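You operate a simulated robot arm through the tools that you are given. There is no shell and no other tool. Be economical: measure what you need, move in short steps, check, and stop when the job is done.

The job below is to be done with a simulated robot arm. You get a single attempt, and the scene is never put back.

JOB
Take the jar that says "ONE" from the top of the cream cabinet and put it on top of the orange-band lot pack. Then take the steel block marked l on the top of the cream cabinet and put it away on the top of the setting bench. Then push the door under the grey handle shut. Then close the drawer with the grey handle. Then close the nozzles drawer. Then close the frame cupboard door. Then close the vials drawer. Then press the test button two times. Then press the yellow plunger two times. Then take the S guide block from the top of the trolley with a blue grip and put it on the ledge of tray two. The order counts. Set down upright: jar, steel block marked L, guide block.

The check looks at the end state, three seconds after you hand in, the way a careful person would. Anything else that was tipped, shoved, dropped, spilled or broken makes it a failure.

ROBOT AND FRAMES
A 7-joint arm with a vacuum gripper on a trunk, on a base that drives. Base frame: it is fixed to the floor where the robot stands at the start and does not move with it; the origin is under the middle of the robot, x ahead of it, y to its left, z up. Units: mm, rad, N and s.
With the tool pointing down near the work surface it reaches from about 100 to 600 mm from the robot's upright axis, wherever it stands. Its first joint turns from -1.204 to 3.002 rad. Places, roughly: door under the grey handle [1400, -300, 400]; drawer with the grey handle [1300, -100, 800]; frame cupboard door [-2900, -3700, 500]; guide block [3750, -8500, 750]; jar with a blue lid, jar with a grey lid [750, 0, 1000]; ledge of tray two (14x60 cm) [4880, -3860, 980]; nozzles drawer [-3100, -2800, 700]; orange-band lot pack [500, 500, 1000]; steel block marked L [500, 250, 1000]; test button [-3300, -6200, 900]; top of the setting bench [-3400, -1800, 900]; vials drawer [-3000, -4300, 700]; yellow plunger [-3200, -6800, 1000]. Payload 1.06 kg.
Tool frame: the origin (TCP) lies in the middle of the cups' lips, and z points out of the cups. The gripper has 1 cup of 24 mm across, covering 24 by 24 mm (tool x, y); the bellows give 8 mm. With the vacuum on, a cup seals on a smooth face that it is pressed against (1 to 4 N); it does not hold porous or soft things. The pull reaches 23 N.
Orientation is that of the tool frame in the base frame, as a unit quaternion [x, y, z, w]. With the cups facing straight down, the tool's x points along the base's -x, its y along +y and its z along -z.

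CONTROLS
- The arm moves only by the tool send_rows. Its argument "steps" is text: rows parted by semicolons, each of 7 numbers parted by spaces: the shift along the tool's x, y, z in mm, then the turn, a rotation vector about the tool's x, y, z in rad, then the vacuum: 1 switches it on, -1 off. In form: dx dy dz ax ay az suction; .... A call has 1 to 10 rows; each row shifts and turns the commanded pose from where the row before left it, along the tool's axes as they then stand. A row lasts 0.2 s, in which the tool goes at most 50 mm and 0.15 rad; a call with a longer step from one row to the next is refused whole, and so is a gripper value outside its range. A pose out of reach is approached as far as the arm can. The call stops where the force on the tool passes 40 N (or 10 N more than at its start, if that is more) or the arm is blocked; 0.2 s more then pass. The pull builds up within a second once a cup has sealed. Time passes only in rows, and 0.2 s behind the last, so rows that do not move give it time. The reply holds the time, the measured pose of the TCP, the force on the tool along the base axes and the pull of the vacuum, in the units named above and with some noise, with the torque about the TCP (base axes, N m) and any sound that the robot's microphone picked up.
- Cameras (640 x 400 px; columns grow to the right, rows downward): "scene" is now at [156.2, 43.8, 1267.5]; the picture's right is [0.46, -0.89, 0.00], its down [-0.24, -0.12, -0.96] and it looks along [0.85, 0.45, -0.27] (base axes); focal length 214 px, centre (320, 200). "wrist" rides on the gripper at [78, 19, -96] in the tool frame; the picture's right is [-0.24, 0.97, 0.00], its down [-0.71, -0.17, -0.68] and it looks along [-0.67, -0.16, 0.73] (tool axes); focal length 243 px, centre (320, 200). There is no depth. A picture from a camera that has moved, and an enlarged one, comes with that camera's place and axes in the base frame and with its lens.
- snapshot(camera): a new picture of that camera. It takes no simulated time.
- slide_trunk(by): slides the trunk up (or, below 0, down) by that many mm; the arm and the scene camera ride with it, the base frame stays. It gives what a move gives, with no picture.
- roll_base(legs): drives the robot by 1 to 6 legs, each [ahead, left, turn to the left] in mm, mm and rad, along the robot's own axes; the way and the turn of a leg run together, so that a leg with both is an arc; at most 1500 mm and 3.142 rad a leg. The arm and the cameras ride along, it lands a little off, and it stops where it bumps. It gives what a move gives.
- pan_tilt(pan, tilt): turns the head with the scene camera to pan (to the left, within 1.396 rad either way) and tilt (down, from -0.506 to 1.204), counted from straight ahead of the robot. It gives what a move gives.
- zoom(camera, box): a new picture of the part [left, top, right, bottom] of that camera's present view, enlarged. It takes no simulated time.
- hand_in(): hands the job in; it is judged then, once.

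Go step by step. Nothing tells you exact positions but the pictures and the camera data: compare them with the known pose of the tool, close in by small moves and look again before you grip or let go. The budget is 196 turns and 166 pictures, counting those below and the enlarged ones. Unless the task says otherwise, let go and move clear before handing in.

The tools are called after "Emit:" as a command line: name --argument value ..., lists and objects as JSON in quotes. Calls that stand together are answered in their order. send_rows: Moves the arm, as the interface text tells. Its arguments: {"type":"object","properties":{"steps":{"type":"string"}},"required":["steps"]} The other tools are called the same way: slide_trunk (by) slides the trunk up or down; roll_base (legs) drives the base; pan_tilt (pan, tilt) turns the head that bears the scene camera; snapshot (camera) takes a picture; zoom (camera, box) takes an enlarged picture of a part of a camera's view; hand_in () hands the job in.

At the start:

```text
clock: 0.0
ee_pos: [329.4, 70.7, 1213.5]
orientation: [0.001, 1.0, -0.001, 0.0]
force: [0.1, 0.0, 0.1]
ft_torque: [0.03, -0.01, 0.0]
pull: 0.0
trunk travel left (down, up): [-400.0, 92.0]
robot x, y, heading: [3.0, 2.8, -0.0]
head pan, tilt: [0.482, 0.271]
```

scene: 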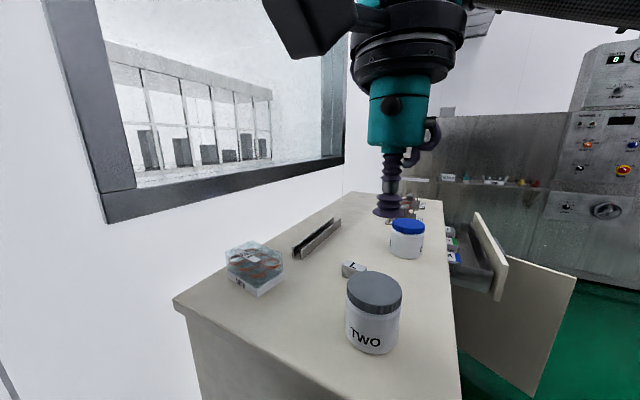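
wrist: 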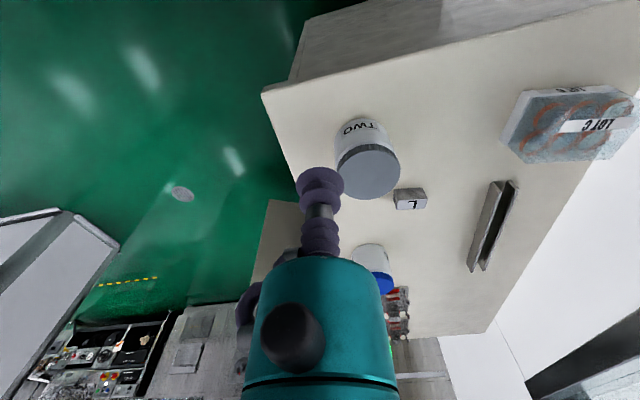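

I see two jars (a grey-lid one marked TWO and a blue-lid one), the L block, a channel and the lot pack on the cabinet. I'll look closer first.

Emit:
zoom --camera "scene" --box '[340, 180, 580, 330]'

Emit:
zoom --camera "scene" --box '[160, 200, 420, 362]'

Emit:
pan_tilt --pan -0.3 --tilt 0.5

Emit:
snapshot --camera "scene"

```text
2.67 times, centred on (460, 255) of scene
camera zoom: at [156.2, 43.8, 1267.5], right [0.46, -0.89, 0.0], down [-0.24, -0.12, -0.96], along [0.85, 0.45, -0.27], focal length 572 px, centre (-53, 53)
```

zoom: 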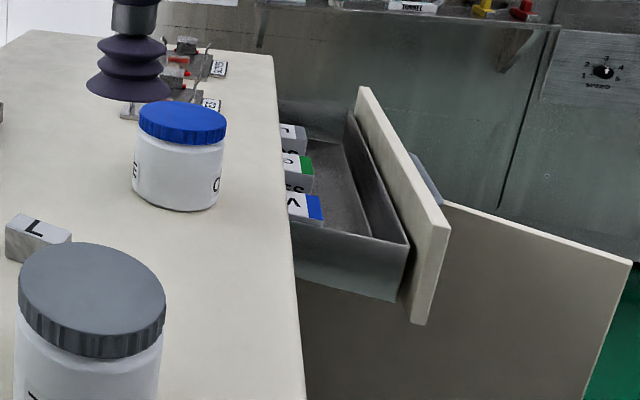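

```text
2.46 times, centred on (290, 281) of scene
camera zoom: at [156.2, 43.8, 1267.5], right [0.46, -0.89, 0.0], down [-0.24, -0.12, -0.96], along [0.85, 0.45, -0.27], focal length 528 px, centre (394, 1)
```

zoom: 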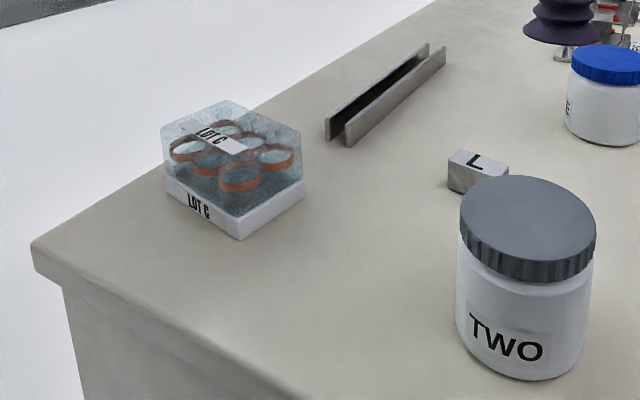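

```text
clock: 1.1
ee_pos: [329.4, 70.6, 1213.9]
orientation: [0.0, 1.0, 0.0, 0.0]
force: [-0.1, -0.1, -0.3]
ft_torque: [0.04, 0.04, -0.01]
pull: 0.1
trunk travel left (down, up): [-400.0, 92.0]
robot x, y, heading: [0.2, -1.6, 0.001]
head pan, tilt: [-0.3, 0.499]
```

```text
161 pictures are left
camera scene: at [160.3, -26.2, 1246.4], right [-0.29, -0.96, 0.0], down [-0.46, 0.14, -0.88], along [0.84, -0.26, -0.48], focal length 214 px, centre (320, 200)
```

scene: 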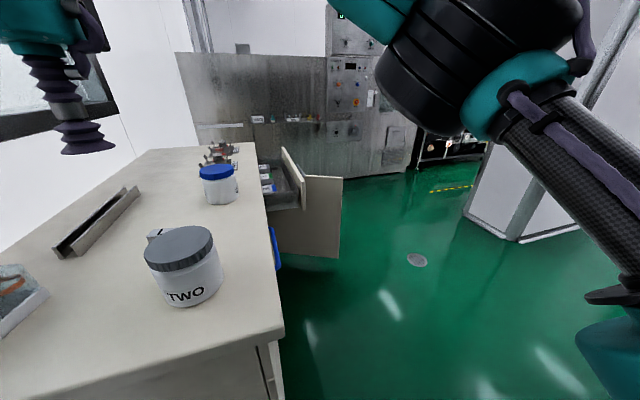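

The blue-lid jar (ONE, about [844, 91], top ~1008) is best reached from the cabinet's right side. I drive there and face the cabinet.

Emit:
roll_base --legs '[[0, -430, 0], [780, 0, 0], [0, 0, 1.571]]'

Emit:
pan_tilt --pan 0 --tilt 0.5

Emit:
snapshot --camera "scene"

Emit:
snapshot --camera "wrist"

```text
clock: 13.0
ee_pos: [712.7, -99.4, 1212.0]
orientation: [-0.706, 0.708, -0.001, 0.0]
force: [0.3, 0.2, -0.1]
ft_torque: [-0.01, -0.03, 0.0]
pull: 0.1
trunk travel left (down, up): [-400.0, 92.0]
robot x, y, heading: [783.0, -428.4, 1.569]
head pan, tilt: [-0.3, 0.499]
```

```text
clock: 13.8
ee_pos: [712.0, -98.3, 1212.4]
orientation: [-0.706, 0.708, 0.0, 0.001]
force: [0.4, 0.3, 0.2]
ft_torque: [0.01, 0.02, -0.03]
pull: 0.0
trunk travel left (down, up): [-400.0, 92.0]
robot x, y, heading: [779.5, -426.4, 1.571]
head pan, tilt: [0.0, 0.499]
```

```text
160 pictures are left
camera scene: at [782.4, -262.6, 1246.3], right [1.0, 0.0, 0.0], down [0.0, -0.48, -0.88], along [0.0, 0.88, -0.48], focal length 214 px, centre (320, 200)
```

scene: 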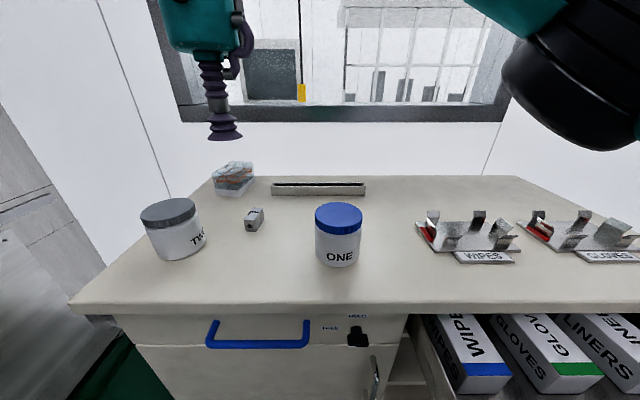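

```text
159 pictures are left
camera wrist: at [694.5, -175.8, 1307.1], right [-0.97, 0.24, 0.0], down [0.17, 0.71, 0.68], along [0.16, 0.67, -0.73], focal length 243 px, centre (320, 200)
```

wrist: 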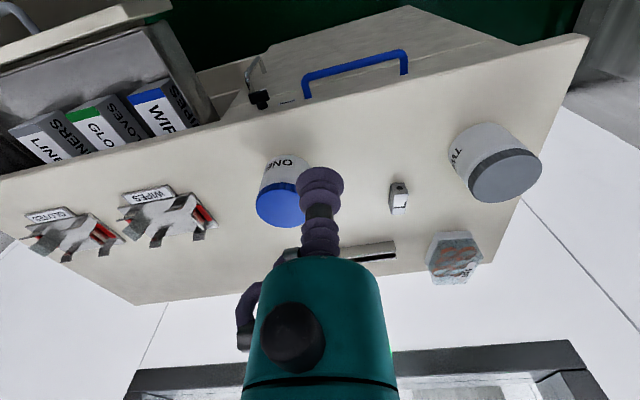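

The label ONE is confirmed on the blue-lid jar. I zoom to pin its lid.

Emit:
zoom --camera "scene" --box '[260, 180, 420, 280]'

Emit:
zoom --camera "wrist" --box '[220, 140, 380, 240]'

```text
4.00 times, centred on (340, 230) of scene
camera zoom: at [782.4, -262.6, 1246.3], right [1.0, 0.0, 0.0], down [0.0, -0.48, -0.88], along [0.0, 0.88, -0.48], focal length 858 px, centre (240, 80)
```

zoom: 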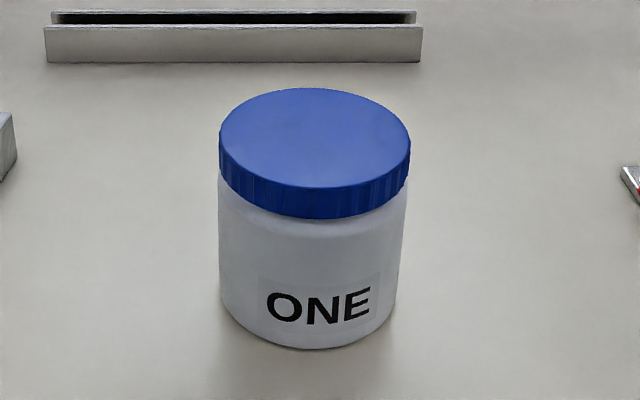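

```text
4.00 times, centred on (300, 190) of wrist
camera zoom: at [694.5, -175.8, 1307.1], right [-0.97, 0.24, 0.0], down [0.17, 0.71, 0.68], along [0.16, 0.67, -0.73], focal length 970 px, centre (400, 240)
```

zoom: 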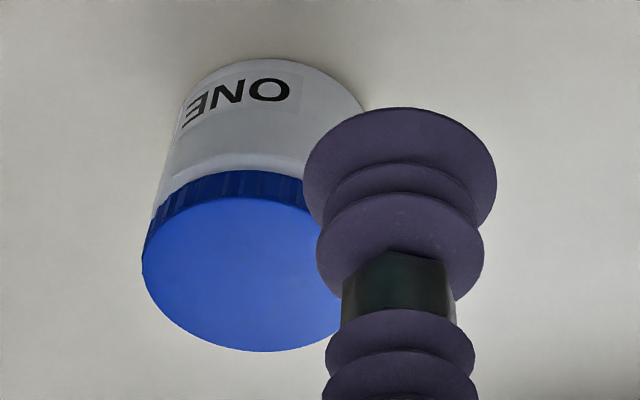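

Lid top is about [817, 75, 1032], cabinet top ~941. I move above it and check.

Emit:
send_rows --steps "-35 -21 26 0 0 0 -1; -35 -21 26 0 0 0 -1; -35 -21 26 0 0 0 -1; -35 -21 26 0 0 0 -1; -33 -21 20 0 0 0 -1; 0 0 0 0 0 0 -1"

Emit:
snapshot --camera "scene"

Emit:
snapshot --camera "wrist"

```text
clock: 15.2
ee_pos: [817.4, 74.1, 1087.8]
orientation: [-0.707, 0.707, -0.001, 0.001]
force: [0.0, -0.6, 0.1]
ft_torque: [-0.01, 0.01, 0.01]
pull: 0.0
trunk travel left (down, up): [-400.0, 92.0]
robot x, y, heading: [779.5, -430.2, 1.565]
head pan, tilt: [0.0, 0.499]
```

```text
156 pictures are left
camera scene: at [782.3, -262.7, 1246.4], right [1.0, 0.0, 0.0], down [0.0, -0.48, -0.88], along [0.0, 0.88, -0.48], focal length 214 px, centre (320, 200)
```

scene: 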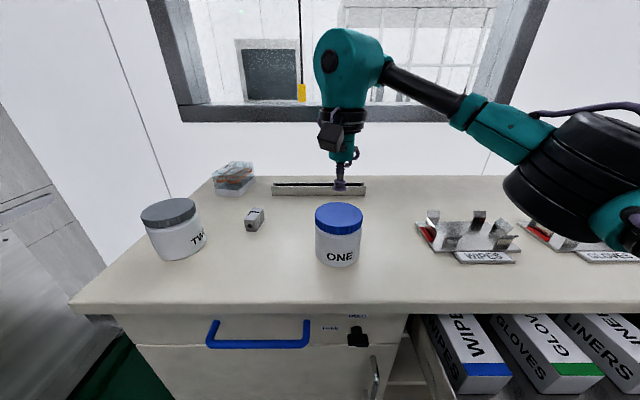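

```text
155 pictures are left
camera wrist: at [799.5, -3.6, 1182.9], right [-0.97, 0.24, 0.0], down [0.17, 0.71, 0.69], along [0.16, 0.67, -0.73], focal length 243 px, centre (320, 200)
```

wrist: 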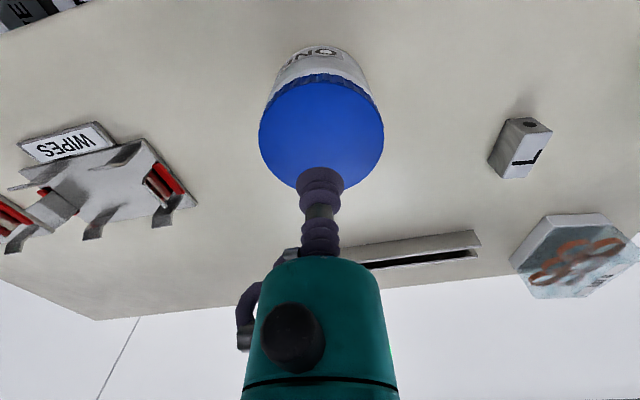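

The cup sits over the lid's centre (agreeing with z≈1031). I go down gently with the vacuum on.

Emit:
send_rows --steps "0 0 40 0 0 0 1; 0 0 8 0 0 0 1; 0 0 4 0 0 0 1; 0 0 0 0 0 0 1"

```text
clock: 16.2
ee_pos: [818.2, 72.9, 1036.5]
orientation: [-0.706, 0.708, 0.0, 0.0]
force: [-0.5, -0.3, 0.1]
ft_torque: [-0.02, 0.0, -0.02]
pull: 0.0
trunk travel left (down, up): [-400.0, 92.0]
robot x, y, heading: [785.0, -427.0, 1.569]
head pan, tilt: [0.0, 0.499]
```

Emit:
send_rows --steps "0 0 3 0 0 0 1; 0 0 3 0 0 0 1; 0 0 2 0 0 0 1; 0 0 0 0 0 0 1; 0 0 0 0 0 0 1"

```text
clock: 17.4
ee_pos: [818.3, 73.6, 1028.6]
orientation: [-0.706, 0.709, 0.001, 0.0]
force: [0.5, -0.3, 0.2]
ft_torque: [0.0, 0.01, 0.03]
pull: 22.7
trunk travel left (down, up): [-400.0, 92.0]
robot x, y, heading: [781.5, -425.8, 1.568]
head pan, tilt: [0.0, 0.499]
```

Sealed at z≈1029. I lift the jar.

Emit:
send_rows --steps "0 0 -10 0 0 0 1; 0 0 -30 0 0 0 1; 0 0 -40 0 0 0 1; 0 0 -40 0 0 0 1; 0 0 -40 0 0 0 1; 0 0 0 0 0 0 1"

Emit:
snapshot --camera "scene"

Emit:
zoom --camera "scene" --box '[180, 140, 340, 240]'

```text
clock: 18.8
ee_pos: [817.3, 74.2, 1189.1]
orientation: [-0.706, 0.708, 0.0, 0.0]
force: [0.4, -1.2, -1.0]
ft_torque: [0.01, 0.01, 0.02]
pull: 22.5
trunk travel left (down, up): [-400.0, 92.0]
robot x, y, heading: [782.6, -429.7, 1.568]
head pan, tilt: [0.0, 0.499]
```

```text
154 pictures are left
camera scene: at [782.5, -262.2, 1246.3], right [1.0, 0.0, 0.0], down [0.0, -0.48, -0.88], along [0.0, 0.88, -0.48], focal length 214 px, centre (320, 200)
```

scene: 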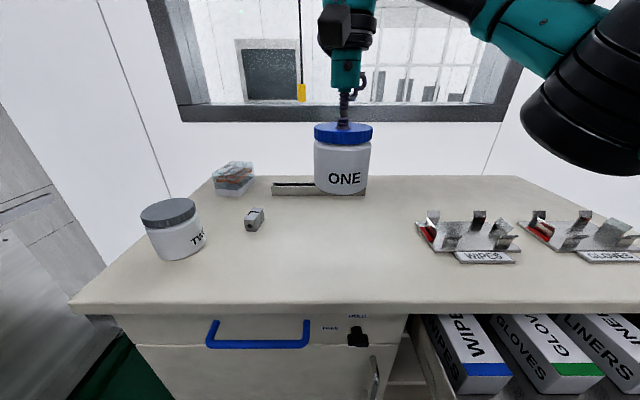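

```text
4.00 times, centred on (260, 190) of scene
camera zoom: at [782.5, -262.2, 1246.3], right [1.0, 0.0, 0.0], down [0.0, -0.48, -0.88], along [0.0, 0.88, -0.48], focal length 858 px, centre (560, 240)
```

zoom: 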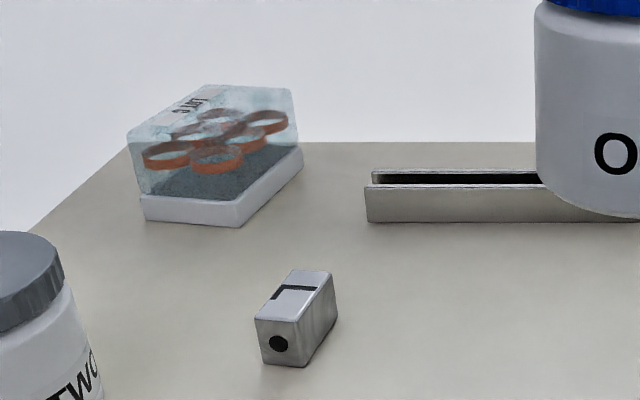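

The jar hangs clear. I retract the arm and drive back round to the front of the cabinet, near the lot pack (about [507, 381]).

Emit:
send_rows --steps "40 0 0 0 0 0 1; 40 0 0 0 0 0 1; 40 0 0 0 0 0 1; 40 0 0 0 0 0 1; 0 0 0 0 0 0 1"

Emit:
roll_base --legs '[[0, 0, -1.569], [-765, 0, 0], [0, 540, 0]]'

Emit:
pan_tilt --pan 0.5 --tilt 0.8

Emit:
snapshot --camera "scene"

Emit:
snapshot --camera "wrist"

```text
clock: 20.0
ee_pos: [818.0, -86.1, 1188.3]
orientation: [-0.706, 0.708, 0.0, 0.0]
force: [-0.2, -0.2, -2.6]
ft_torque: [-0.03, 0.0, 0.01]
pull: 22.9
trunk travel left (down, up): [-400.0, 92.0]
robot x, y, heading: [782.9, -427.8, 1.57]
head pan, tilt: [0.0, 0.499]
```

```text
clock: 32.8
ee_pos: [358.6, 75.3, 1189.0]
orientation: [-0.001, 1.0, 0.0, 0.0]
force: [-0.4, 0.2, -1.6]
ft_torque: [0.01, 0.05, 0.0]
pull: 23.5
trunk travel left (down, up): [-400.0, 92.0]
robot x, y, heading: [15.2, 109.8, 0.004]
head pan, tilt: [0.0, 0.499]
```

```text
clock: 33.8
ee_pos: [358.8, 74.6, 1190.3]
orientation: [-0.002, 1.0, 0.0, 0.0]
force: [0.0, 0.2, -1.9]
ft_torque: [-0.01, 0.03, 0.0]
pull: 23.6
trunk travel left (down, up): [-400.0, 92.0]
robot x, y, heading: [17.5, 108.9, 0.002]
head pan, tilt: [0.499, 0.799]
```

```text
152 pictures are left
camera scene: at [160.6, 149.5, 1220.4], right [0.48, -0.88, 0.0], down [-0.63, -0.34, -0.7], along [0.61, 0.33, -0.72], focal length 214 px, centre (320, 200)
```

scene: 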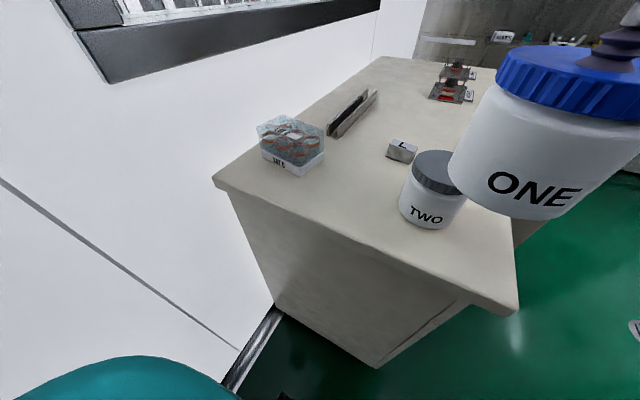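

```text
151 pictures are left
camera wrist: at [281.5, 95.1, 1283.8], right [0.23, 0.97, 0.0], down [0.71, -0.17, 0.68], along [0.67, -0.16, -0.73], focal length 243 px, centre (320, 200)
```

wrist: 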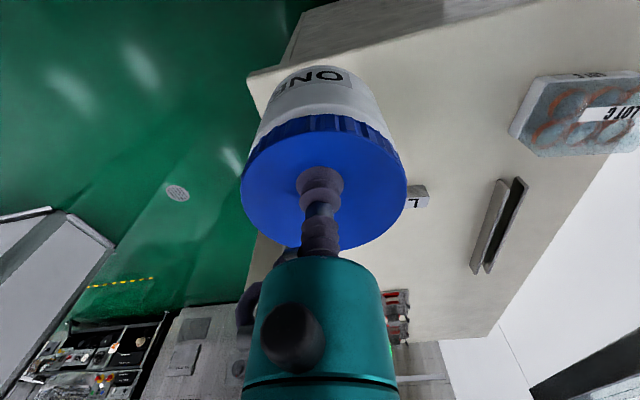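

Now I zoom on the lot pack from here to get its top.

Emit:
zoom --camera "scene" --box '[220, 95, 380, 195]'

Emit:
zoom --camera "wrist" --box '[480, 50, 640, 150]'

```text
4.00 times, centred on (300, 145) of scene
camera zoom: at [160.6, 149.5, 1220.4], right [0.48, -0.88, 0.0], down [-0.63, -0.34, -0.7], along [0.61, 0.33, -0.72], focal length 858 px, centre (400, 420)
```

zoom: 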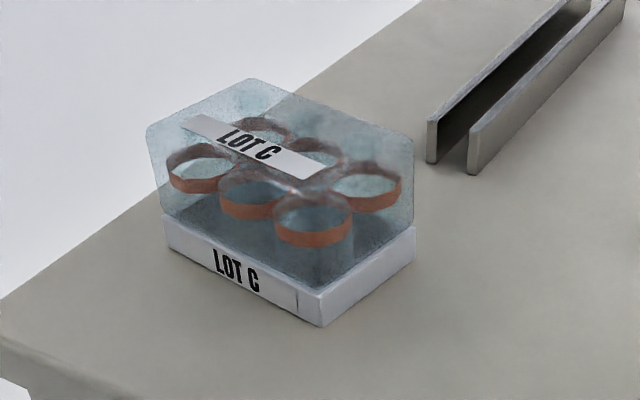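

```text
4.00 times, centred on (560, 100) of wrist
camera zoom: at [281.5, 95.1, 1283.8], right [0.23, 0.97, 0.0], down [0.71, -0.17, 0.68], along [0.67, -0.16, -0.73], focal length 970 px, centre (-640, 600)
```

zoom: 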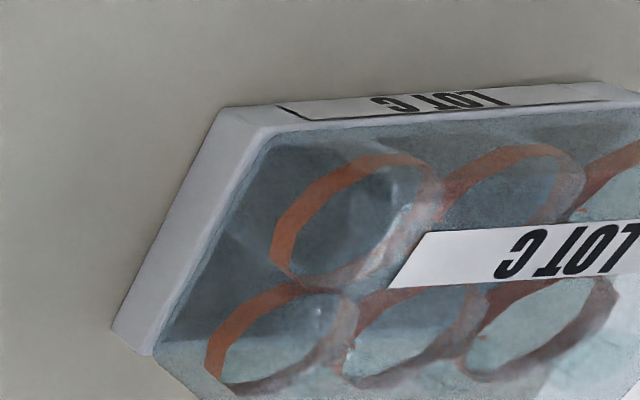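

The pack's centre is near [490, 403] with top about 1000; to pin the height I raise the trunk for a second viewpoint.

Emit:
slide_trunk --by 88

Emit:
zoom --camera "scene" --box '[220, 115, 380, 215]'

Emit:
snapshot --camera "wrist"

```text
clock: 35.0
ee_pos: [359.1, 76.1, 1277.1]
orientation: [-0.001, 1.0, 0.0, -0.001]
force: [-0.3, -0.9, -1.4]
ft_torque: [0.01, 0.07, 0.0]
pull: 22.9
trunk travel left (down, up): [-488.0, 4.0]
robot x, y, heading: [14.9, 103.5, 0.002]
head pan, tilt: [0.499, 0.799]
```

```text
4.00 times, centred on (300, 165) of scene
camera zoom: at [92.3, 149.4, 1319.4], right [0.48, -0.88, 0.0], down [-0.63, -0.34, -0.7], along [0.61, 0.34, -0.72], focal length 858 px, centre (400, 340)
```

zoom: 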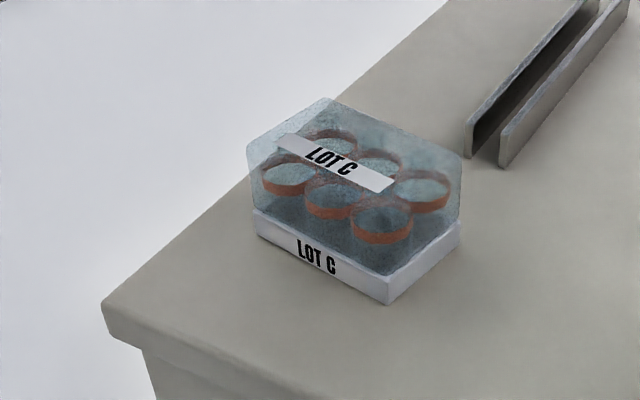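

```text
147 pictures are left
camera wrist: at [282.2, 95.1, 1371.1], right [0.23, 0.97, 0.0], down [0.71, -0.17, 0.68], along [0.66, -0.16, -0.73], focal length 243 px, centre (320, 200)
```

wrist: 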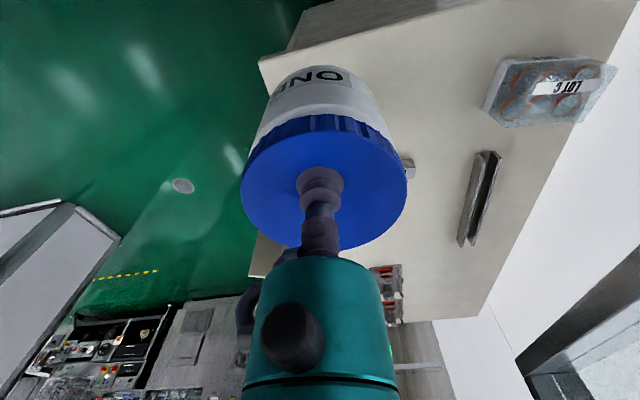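

Triangulation puts the pack's top centre near [495, 407, 1002]. I carry the jar above it.

Emit:
send_rows --steps "-17 41.4 0 0 0 0 1; -17 41.4 0 0 0 0 1; -17 41.4 6 0 0 0 1; -17 41.4 6 0 0 0 1; -17 41.4 10 0 0 0 1; -17 41.4 10 0 0 0 1; -17 41.4 20 0 0 0 1; -17 41.4 25 0 0 0 1; 0 0 30 0 0 0 1; 0 0 0 0 0 0 1"

Emit:
snapshot --camera "scene"

Emit:
snapshot --camera "wrist"

```text
refused: row 8 steps farther than a row can; nothing moved
```

```text
146 pictures are left
camera scene: at [92.3, 149.4, 1319.4], right [0.48, -0.88, 0.0], down [-0.63, -0.34, -0.7], along [0.61, 0.34, -0.72], focal length 214 px, centre (320, 200)
```

scene: 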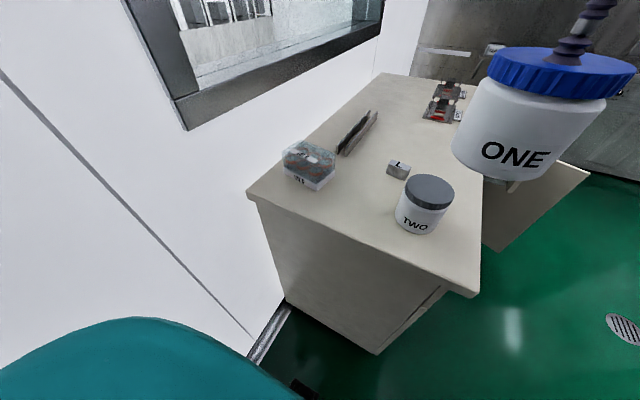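

```text
145 pictures are left
camera wrist: at [282.2, 95.1, 1371.1], right [0.23, 0.97, 0.0], down [0.71, -0.17, 0.68], along [0.66, -0.16, -0.73], focal length 243 px, centre (320, 200)
```

wrist: 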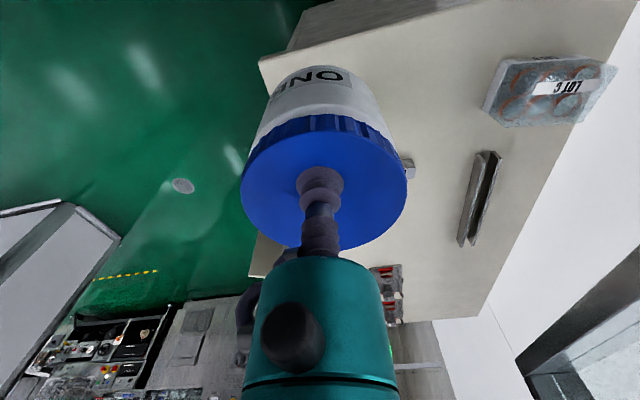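

A row was too long; I resend with smaller steps.

Emit:
send_rows --steps "-17 41.4 0 0 0 0 1; -17 41.4 0 0 0 0 1; -17 41.4 6 0 0 0 1; -17 41.4 6 0 0 0 1; -17 41.4 10 0 0 0 1; -17 41.4 10 0 0 0 1; -17 41.4 14 0 0 0 1; -17 41.4 14 0 0 0 1; 0 0 37 0 0 0 1; 0 0 0 0 0 0 1"

Emit:
snapshot --camera "scene"

Emit:
snapshot --camera "wrist"

```text
clock: 37.2
ee_pos: [425.4, 272.7, 1190.1]
orientation: [-0.001, 1.0, 0.0, 0.0]
force: [-0.1, 0.2, -1.0]
ft_torque: [0.0, 0.0, -0.04]
pull: 23.1
out of reach, approached as far as the arm can: row 5, 6, 7, 8
trunk travel left (down, up): [-488.0, 4.0]
robot x, y, heading: [18.2, 107.9, -0.002]
head pan, tilt: [0.499, 0.799]
```

```text
144 pictures are left
camera scene: at [91.6, 149.6, 1319.5], right [0.48, -0.88, 0.0], down [-0.63, -0.34, -0.7], along [0.61, 0.33, -0.72], focal length 214 px, centre (320, 200)
```

scene: 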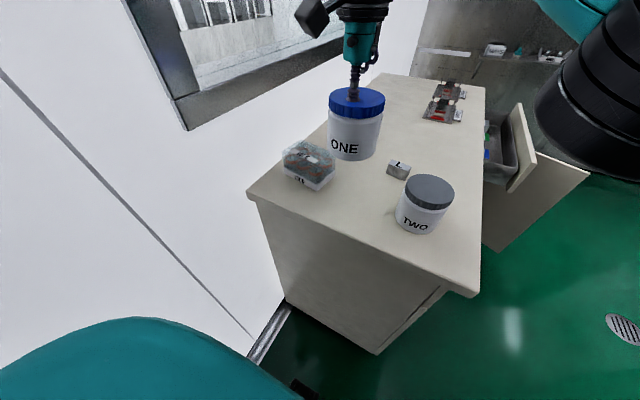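

```text
143 pictures are left
camera wrist: at [349.9, 292.7, 1284.0], right [0.23, 0.97, 0.0], down [0.71, -0.17, 0.69], along [0.67, -0.16, -0.73], focal length 243 px, centre (320, 200)
```

wrist: 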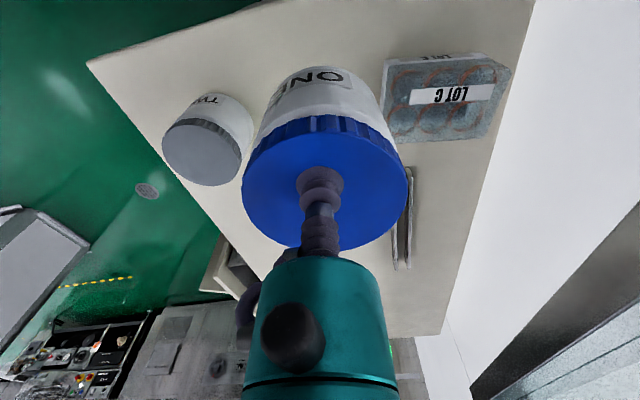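

High trunk costs reach, so I lower it partway and shift the robot 80 mm left (the wall is at y≈557, clear).

Emit:
slide_trunk --by -50

Emit:
roll_base --legs '[[-5, 80, 0]]'

Emit:
snapshot --camera "wrist"

```text
clock: 38.1
ee_pos: [428.1, 272.8, 1140.2]
orientation: [-0.001, 1.0, 0.0, 0.001]
force: [0.2, -0.5, -0.8]
ft_torque: [0.01, 0.02, -0.02]
pull: 23.3
trunk travel left (down, up): [-438.0, 54.0]
robot x, y, heading: [15.5, 108.5, 0.007]
head pan, tilt: [0.499, 0.799]
```

```text
clock: 39.5
ee_pos: [421.8, 352.9, 1139.2]
orientation: [-0.001, 1.0, 0.001, -0.001]
force: [0.1, -0.1, -0.5]
ft_torque: [0.0, 0.04, 0.04]
pull: 22.8
trunk travel left (down, up): [-438.0, 54.0]
robot x, y, heading: [7.4, 189.6, 0.003]
head pan, tilt: [0.499, 0.799]
```

```text
142 pictures are left
camera wrist: at [345.9, 372.7, 1234.2], right [0.23, 0.97, 0.0], down [0.71, -0.17, 0.68], along [0.67, -0.16, -0.73], focal length 243 px, centre (320, 200)
```

wrist: 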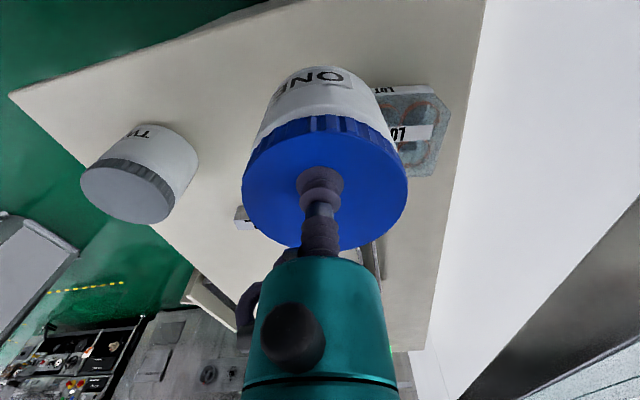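

Next, over the pack's centre at the same height.

Emit:
send_rows --steps "-24 18 0 0 0 0 1; -24 18 0 0 0 0 1; -25 18 0 0 0 0 1; 0 0 0 0 0 0 1; 0 0 0 0 0 0 1"

Emit:
zoom --camera "scene" --box '[200, 60, 440, 210]'

Emit:
snapshot --camera "wrist"

```text
clock: 40.7
ee_pos: [470.8, 355.2, 1133.8]
orientation: [-0.001, 1.0, 0.001, -0.001]
force: [-0.2, -0.3, -0.9]
ft_torque: [0.0, 0.0, 0.02]
pull: 23.1
out of reach, approached as far as the arm can: row 2, 3
trunk travel left (down, up): [-438.0, 54.0]
robot x, y, heading: [13.5, 185.6, 0.006]
head pan, tilt: [0.499, 0.799]
```

```text
2.67 times, centred on (320, 135) of scene
camera zoom: at [134.7, 229.2, 1265.0], right [0.48, -0.88, 0.0], down [-0.63, -0.34, -0.7], along [0.61, 0.33, -0.72], focal length 572 px, centre (320, 373)
```

zoom: 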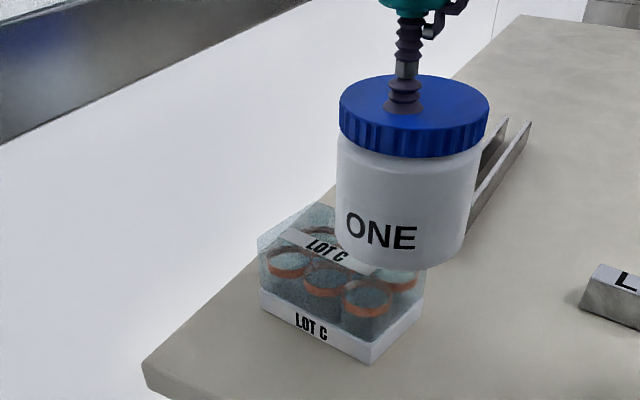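

```text
140 pictures are left
camera wrist: at [394.0, 375.2, 1227.3], right [0.23, 0.97, 0.0], down [0.71, -0.17, 0.68], along [0.67, -0.16, -0.73], focal length 243 px, centre (320, 200)
```

wrist: 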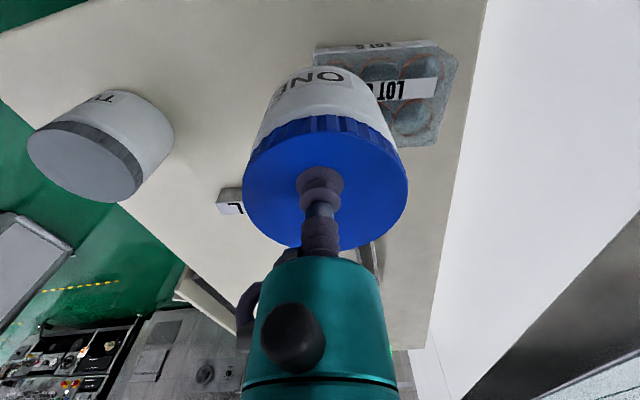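

The arm is at its reach limit with the trunk this high. I back off, lower the trunk further and raise the arm instead.

Emit:
send_rows --steps "40 -20 -10 0 0 0 1; 40 -20 -20 0 0 0 1; 20 -20 -30 0 0 0 1; 0 0 -40 0 0 0 1; 0 0 0 0 0 0 1"

Emit:
slide_trunk --by -110

```text
clock: 41.9
ee_pos: [372.0, 296.4, 1232.7]
orientation: [-0.001, 1.0, -0.001, -0.001]
force: [-0.1, -0.4, -1.4]
ft_torque: [0.06, 0.0, 0.01]
pull: 23.1
trunk travel left (down, up): [-438.0, 54.0]
robot x, y, heading: [10.0, 191.0, 0.002]
head pan, tilt: [0.499, 0.799]
```

```text
clock: 43.3
ee_pos: [371.0, 296.0, 1124.0]
orientation: [-0.001, 1.0, -0.001, 0.0]
force: [-0.4, -1.1, -1.6]
ft_torque: [0.01, 0.02, -0.01]
pull: 22.7
trunk travel left (down, up): [-328.0, 164.0]
robot x, y, heading: [13.1, 192.9, 0.001]
head pan, tilt: [0.499, 0.799]
```

Emit:
send_rows --steps "0 0 -20 0 0 0 1; -30 26 0 0 0 0 1; -30 26 0 0 0 0 1; -30 26 0 0 0 0 1; -34 33 0 0 0 0 1; 0 0 0 0 0 0 1; 0 0 0 0 0 0 1"

Emit:
zoom --camera "scene" --box '[160, 30, 480, 230]'

Emit:
snapshot --camera "wrist"

```text
clock: 44.9
ee_pos: [436.9, 350.5, 1135.7]
orientation: [-0.001, 1.0, 0.0, 0.0]
force: [-0.2, 0.9, -1.4]
ft_torque: [0.03, 0.03, 0.01]
pull: 22.7
out of reach, approached as far as the arm can: row 4, 5
trunk travel left (down, up): [-328.0, 164.0]
robot x, y, heading: [10.4, 188.3, 0.0]
head pan, tilt: [0.499, 0.799]
```

```text
2.00 times, centred on (320, 130) of scene
camera zoom: at [176.7, 229.2, 1144.3], right [0.48, -0.88, 0.0], down [-0.63, -0.34, -0.7], along [0.61, 0.33, -0.72], focal length 429 px, centre (320, 340)
```

zoom: 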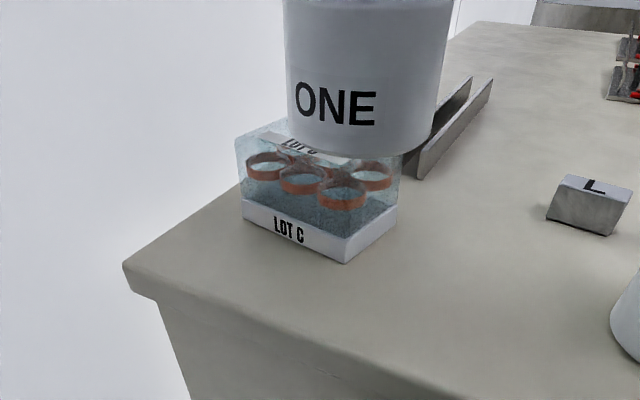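

```text
138 pictures are left
camera wrist: at [360.7, 370.0, 1231.3], right [0.23, 0.97, 0.0], down [0.71, -0.17, 0.68], along [0.67, -0.16, -0.73], focal length 243 px, centre (320, 200)
```

wrist: 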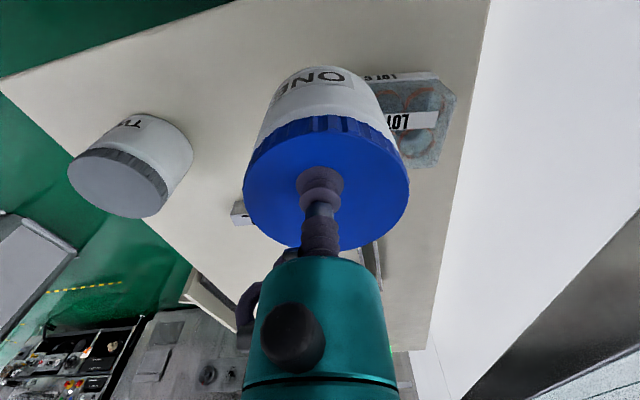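

The arm's shoulder sits to the robot's right, so the left side is short on reach. I pull the jar in and turn the robot left so the pack lies ahead.

Emit:
send_rows --steps "16 -43 -12 0 0 0 1; 16 -43 -12 0 0 0 1; 16 -43 -12 0 0 0 1; 16 -43 -12 0 0 0 1; 16 -43 -12 0 0 0 1; 16 -43 0 0 0 0 1; 0 0 0 0 0 0 1"

Emit:
roll_base --legs '[[-20, -20, 0], [0, 0, 0.8]]'

Emit:
snapshot --camera "scene"

Emit:
snapshot --camera "wrist"

```text
clock: 46.5
ee_pos: [344.1, 95.2, 1187.8]
orientation: [-0.001, 1.0, 0.002, 0.0]
force: [-0.5, -0.3, 0.0]
ft_torque: [0.0, 0.03, 0.0]
pull: 22.8
out of reach, approached as far as the arm can: row 6
trunk travel left (down, up): [-328.0, 164.0]
robot x, y, heading: [11.9, 191.3, 0.003]
head pan, tilt: [0.499, 0.799]
```

```text
clock: 49.5
ee_pos: [292.6, 340.0, 1187.4]
orientation: [-0.387, 0.922, 0.001, 0.0]
force: [-0.9, -0.4, -1.4]
ft_torque: [0.0, 0.02, 0.02]
pull: 23.2
trunk travel left (down, up): [-328.0, 164.0]
robot x, y, heading: [-6.1, 169.2, 0.791]
head pan, tilt: [0.499, 0.799]
```

```text
137 pictures are left
camera scene: at [79.8, 316.0, 1144.2], right [0.96, -0.27, 0.0], down [-0.2, -0.69, -0.7], along [0.19, 0.67, -0.72], focal length 214 px, centre (320, 200)
```

scene: 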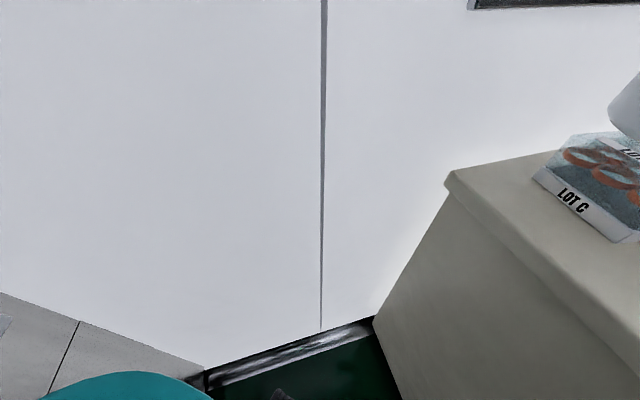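

```text
136 pictures are left
camera wrist: at [224.5, 298.3, 1282.7], right [-0.53, 0.85, 0.0], down [0.62, 0.38, 0.68], along [0.58, 0.36, -0.73], focal length 243 px, centre (320, 200)
```

wrist: 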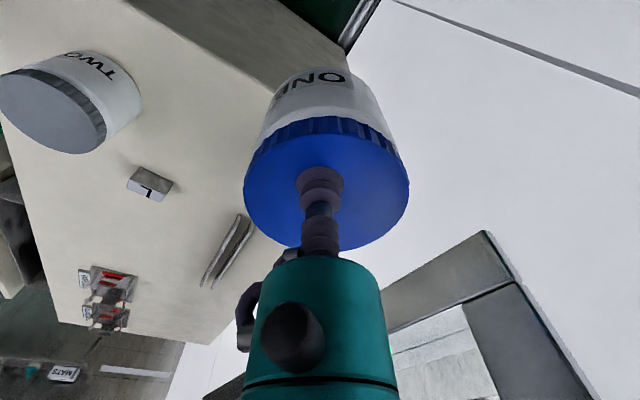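

The pack is now ahead-right. I turn the head to it and bring the jar over.

Emit:
send_rows --steps "-38 -19 5 0 0 0 1; -38 -19 5 0 0 0 1; -38 -19 5 0 0 0 1; -38 -19 10 0 0 0 1; -38 -21 15 0 0 0 1; 0 0 0 0 0 0 1; 0 0 0 0 0 0 1"

Emit:
pan_tilt --pan -0.3 --tilt 0.5

Emit:
snapshot --camera "scene"

Emit:
snapshot --camera "wrist"

```text
clock: 51.0
ee_pos: [494.0, 407.9, 1148.2]
orientation: [-0.387, 0.922, 0.001, 0.0]
force: [0.3, -0.1, -1.1]
ft_torque: [-0.02, 0.0, -0.03]
pull: 23.1
trunk travel left (down, up): [-328.0, 164.0]
robot x, y, heading: [-11.7, 173.3, 0.792]
head pan, tilt: [0.499, 0.799]
```

```text
clock: 52.2
ee_pos: [493.8, 405.9, 1148.7]
orientation: [-0.387, 0.922, 0.0, 0.0]
force: [-0.1, 0.7, -1.6]
ft_torque: [-0.04, 0.02, 0.0]
pull: 23.3
trunk travel left (down, up): [-328.0, 164.0]
robot x, y, heading: [-10.9, 170.5, 0.794]
head pan, tilt: [-0.3, 0.499]
```

```text
135 pictures are left
camera scene: at [137.7, 281.6, 1170.2], right [0.47, -0.88, 0.0], down [-0.42, -0.23, -0.88], along [0.77, 0.42, -0.48], focal length 214 px, centre (320, 200)
```

scene: 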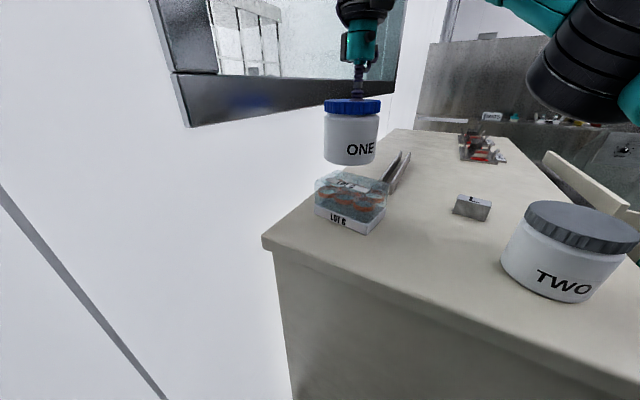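

```text
134 pictures are left
camera wrist: at [426.8, 364.9, 1242.6], right [-0.53, 0.85, 0.0], down [0.62, 0.38, 0.68], along [0.58, 0.36, -0.73], focal length 243 px, centre (320, 200)
```

wrist: 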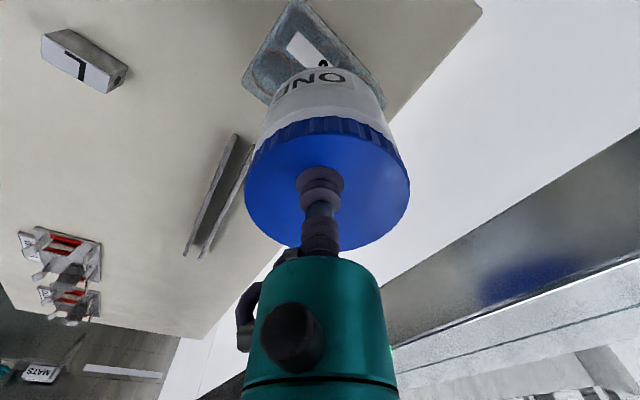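

The jar is above the pack. I lower to just over it and look closely.

Emit:
send_rows --steps "0 0 15 0 0 0 1; 0 0 15 0 0 0 1; 0 0 0 0 0 0 1"

Emit:
zoom --camera "scene" --box '[260, 90, 452, 250]'

Emit:
zoom --camera "wrist" --box '[220, 0, 420, 125]'

```text
clock: 53.0
ee_pos: [493.9, 406.1, 1117.8]
orientation: [-0.387, 0.922, 0.001, 0.0]
force: [-0.5, 1.2, -1.8]
ft_torque: [0.02, 0.05, 0.02]
pull: 22.0
trunk travel left (down, up): [-328.0, 164.0]
robot x, y, heading: [-6.4, 170.2, 0.791]
head pan, tilt: [-0.3, 0.499]
```

```text
2.50 times, centred on (356, 170) of scene
camera zoom: at [137.7, 281.5, 1170.2], right [0.47, -0.88, 0.0], down [-0.42, -0.23, -0.88], along [0.77, 0.42, -0.48], focal length 536 px, centre (230, 275)
```

zoom: 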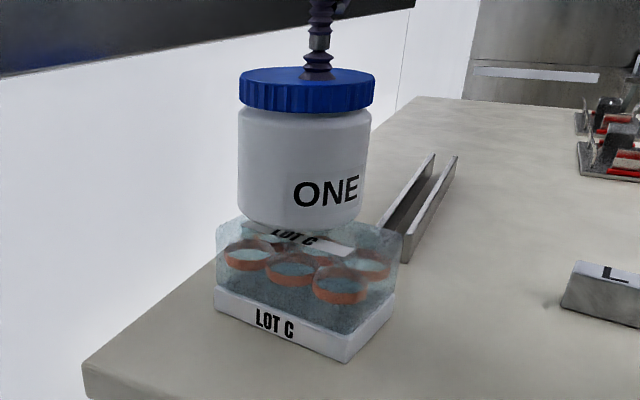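

```text
3.20 times, centred on (320, 62) of wrist
camera zoom: at [426.9, 365.5, 1212.2], right [-0.53, 0.85, 0.0], down [0.62, 0.38, 0.68], along [0.58, 0.36, -0.73], focal length 776 px, centre (320, 640)
```

zoom: 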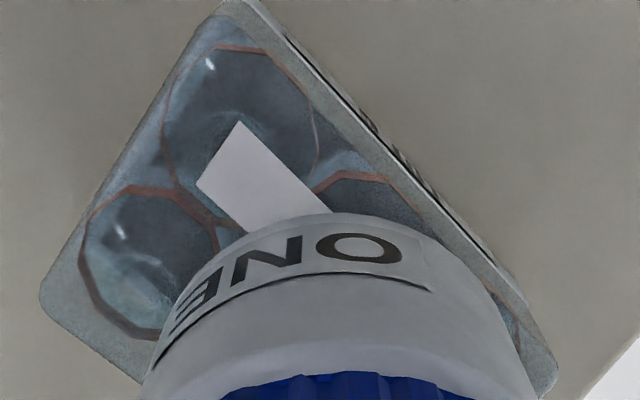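

Centres agree within a few mm. I lower the jar in small steps watching the force.

Emit:
send_rows --steps "-2.5 -2.5 4 0 0 0 1; 0 0 4 0 0 0 1; 0 0 3 0 0 0 1; 0 0 2 0 0 0 1; 0 0 0 0 0 0 1"

Emit:
zoom --camera "scene" --box '[260, 110, 452, 230]'

```text
clock: 54.2
ee_pos: [497.7, 407.5, 1105.1]
orientation: [-0.386, 0.922, 0.001, 0.0]
force: [-0.9, -0.7, 1.0]
ft_torque: [0.01, -0.04, -0.02]
pull: 22.5
trunk travel left (down, up): [-328.0, 164.0]
robot x, y, heading: [-9.2, 169.5, 0.795]
head pan, tilt: [-0.3, 0.499]
```

```text
3.33 times, centred on (356, 170) of scene
camera zoom: at [137.5, 281.5, 1170.3], right [0.47, -0.88, 0.0], down [-0.42, -0.23, -0.88], along [0.77, 0.42, -0.48], focal length 715 px, centre (200, 300)
```

zoom: 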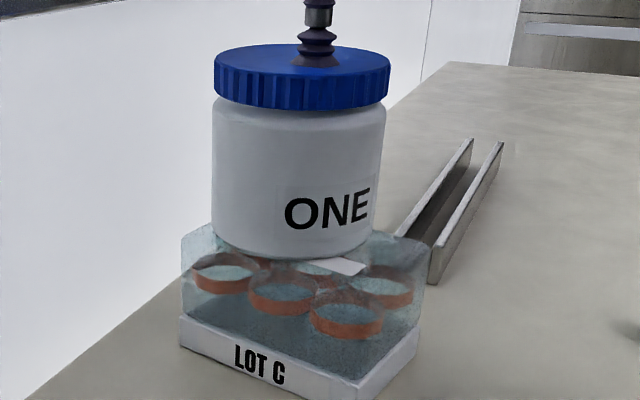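

It seems the jar is touching (force went up). One more tiny step to confirm.

Emit:
send_rows --steps "0 0 2 0 0 0 1; 0 0 0 0 0 0 1; 0 0 0 0 0 0 1"

```text
clock: 55.0
ee_pos: [497.5, 408.4, 1104.1]
orientation: [-0.387, 0.922, 0.001, 0.001]
force: [0.9, 1.0, 11.1]
ft_torque: [0.04, -0.04, 0.01]
pull: 23.3
trunk travel left (down, up): [-328.0, 164.0]
robot x, y, heading: [-11.0, 171.5, 0.791]
head pan, tilt: [-0.3, 0.499]
```

In firm contact. I release and lift away.

Emit:
send_rows --steps "0 0 -1.5 0 0 0 1; 0 0 0 0 0 0 -1; 0 0 0 0 0 0 -1; 0 0 0 0 0 0 -1; 0 0 -3 0 0 0 -1; 0 0 -15 0 0 0 -1; 0 0 -40 0 0 0 -1; 0 0 0 0 0 0 -1"

Emit:
snapshot --camera "scene"

Emit:
snapshot --camera "wrist"

```text
clock: 56.8
ee_pos: [496.6, 406.6, 1163.0]
orientation: [-0.387, 0.922, 0.001, -0.001]
force: [-0.5, -0.2, -0.1]
ft_torque: [0.01, -0.01, -0.01]
pull: 0.1
trunk travel left (down, up): [-328.0, 164.0]
robot x, y, heading: [-8.5, 167.0, 0.794]
head pan, tilt: [-0.3, 0.499]
```

```text
130 pictures are left
camera scene: at [137.8, 281.5, 1170.2], right [0.47, -0.88, 0.0], down [-0.42, -0.23, -0.88], along [0.77, 0.42, -0.48], focal length 214 px, centre (320, 200)
```

scene: 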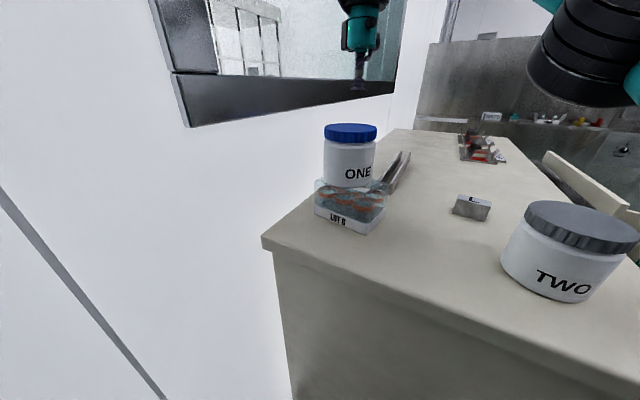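

```text
129 pictures are left
camera wrist: at [430.4, 365.5, 1257.5], right [-0.53, 0.85, 0.0], down [0.62, 0.38, 0.69], along [0.58, 0.36, -0.73], focal length 243 px, centre (320, 200)
```

wrist: 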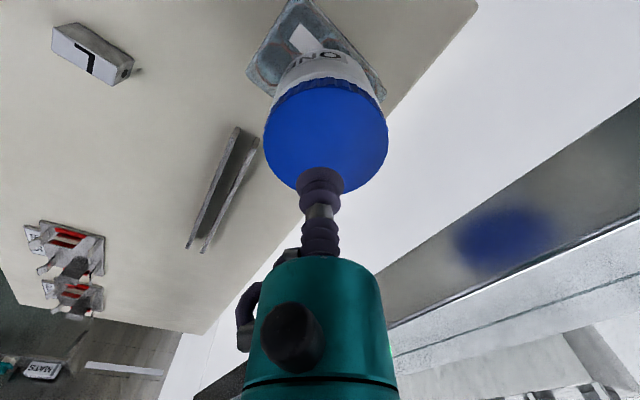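

Jar ONE stands on the pack. Next, block L near [611, 194]: I move above it.

Emit:
send_rows --steps "12 -38.5 0 0 0 0 -1; 12 -38.5 0 0 0 0 -1; 12 -38.5 20 0 0 0 -1; 12 -38.5 20 0 0 0 -1; 12 -38.5 25 0 0 0 -1; 12 -38.5 25 0 0 0 -1; 0 0 0 0 0 0 -1"

Emit:
snapshot --camera "wrist"

Emit:
zoom --camera "scene" --box '[400, 130, 560, 230]'

```text
clock: 58.4
ee_pos: [574.6, 194.7, 1059.1]
orientation: [-0.384, 0.923, 0.002, 0.002]
force: [0.1, 0.8, -0.5]
ft_torque: [-0.01, 0.0, 0.01]
pull: 0.1
out of reach, approached as far as the arm can: row 4, 5, 6
trunk travel left (down, up): [-328.0, 164.0]
robot x, y, heading: [-9.5, 173.0, 0.795]
head pan, tilt: [-0.3, 0.499]
```

```text
128 pictures are left
camera wrist: at [506.4, 152.7, 1153.5], right [-0.52, 0.85, 0.0], down [0.62, 0.38, 0.69], along [0.59, 0.36, -0.73], focal length 243 px, centre (320, 200)
```

wrist: 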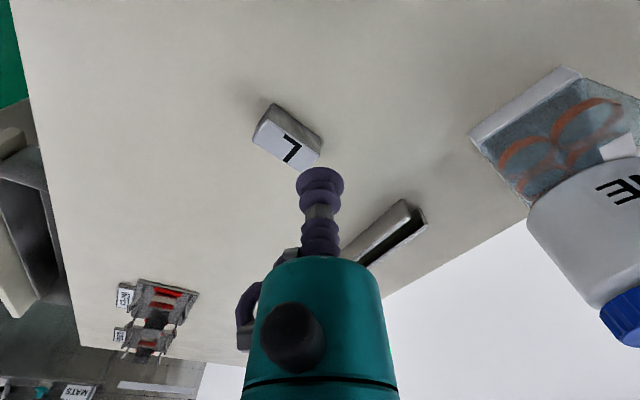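

```text
4.00 times, centred on (480, 180) of scene
camera zoom: at [137.7, 281.5, 1170.2], right [0.47, -0.88, 0.0], down [-0.42, -0.23, -0.88], along [0.77, 0.42, -0.48], focal length 858 px, centre (-320, 280)
```

zoom: 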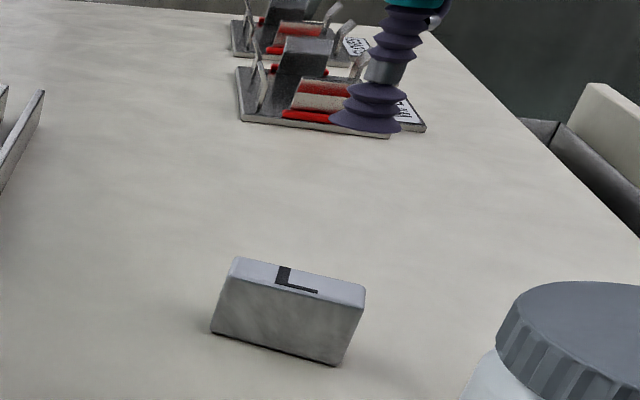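

The block (top ≈[617, 187, 963]) is just beyond reach. I look down to judge how close the base may come to the cabinet.

Emit:
pan_tilt --pan -0.6 --tilt 1.2

Emit:
snapshot --camera "scene"

```text
clock: 59.5
ee_pos: [575.1, 194.7, 1058.3]
orientation: [-0.382, 0.924, 0.001, 0.0]
force: [0.6, 0.0, -0.3]
ft_torque: [0.0, 0.0, 0.01]
pull: 0.0
trunk travel left (down, up): [-328.0, 164.0]
robot x, y, heading: [-9.1, 169.6, 0.795]
head pan, tilt: [-0.6, 1.201]
```

```text
126 pictures are left
camera scene: at [112.4, 249.1, 1116.6], right [0.19, -0.98, 0.0], down [-0.91, -0.18, -0.36], along [0.36, 0.07, -0.93], focal length 214 px, centre (320, 200)
```

scene: 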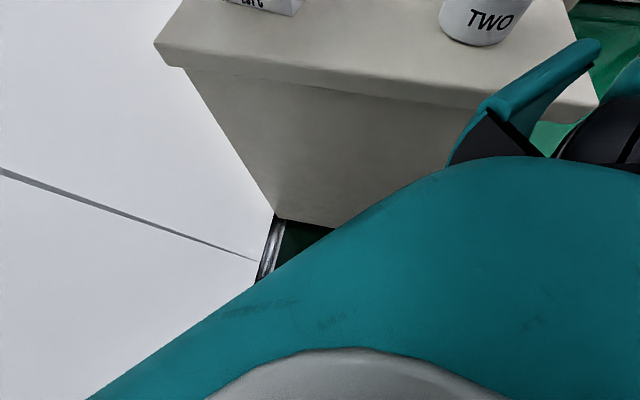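

I'll edge ahead 40 mm and turn left 0.2 rad, with the tool raised and pulled in first.

Emit:
send_rows --steps "40 -20 -20 0 0 0 -1; 40 -20 -20 0 0 0 -1; 0 0 0 0 0 0 -1"

Emit:
roll_base --legs '[[39, -19, 0], [0, 0, 0.2]]'

Emit:
pan_tilt --pan -0.7 --tilt 0.5

```text
clock: 60.2
ee_pos: [561.1, 161.7, 1045.9]
orientation: [-0.385, 0.923, 0.002, 0.0]
force: [0.6, 0.0, -0.4]
ft_torque: [0.01, 0.01, 0.0]
pull: 0.1
out of reach, approached as far as the arm can: row 1, 2
trunk travel left (down, up): [-328.0, 164.0]
robot x, y, heading: [-10.6, 169.0, 0.797]
head pan, tilt: [-0.6, 1.201]
```

```text
clock: 61.9
ee_pos: [592.4, 289.3, 1045.8]
orientation: [-0.475, 0.88, 0.001, 0.0]
force: [-0.3, -0.1, -0.1]
ft_torque: [-0.05, 0.01, 0.0]
pull: 0.1
trunk travel left (down, up): [-328.0, 164.0]
robot x, y, heading: [29.5, 183.5, 0.997]
head pan, tilt: [-0.6, 1.201]
```

```text
clock: 63.0
ee_pos: [591.6, 289.0, 1046.2]
orientation: [-0.475, 0.88, 0.001, 0.001]
force: [-0.1, 0.7, 0.9]
ft_torque: [-0.02, -0.01, -0.01]
pull: 0.0
trunk travel left (down, up): [-328.0, 164.0]
robot x, y, heading: [33.1, 183.1, 0.99]
head pan, tilt: [-0.7, 0.499]
```

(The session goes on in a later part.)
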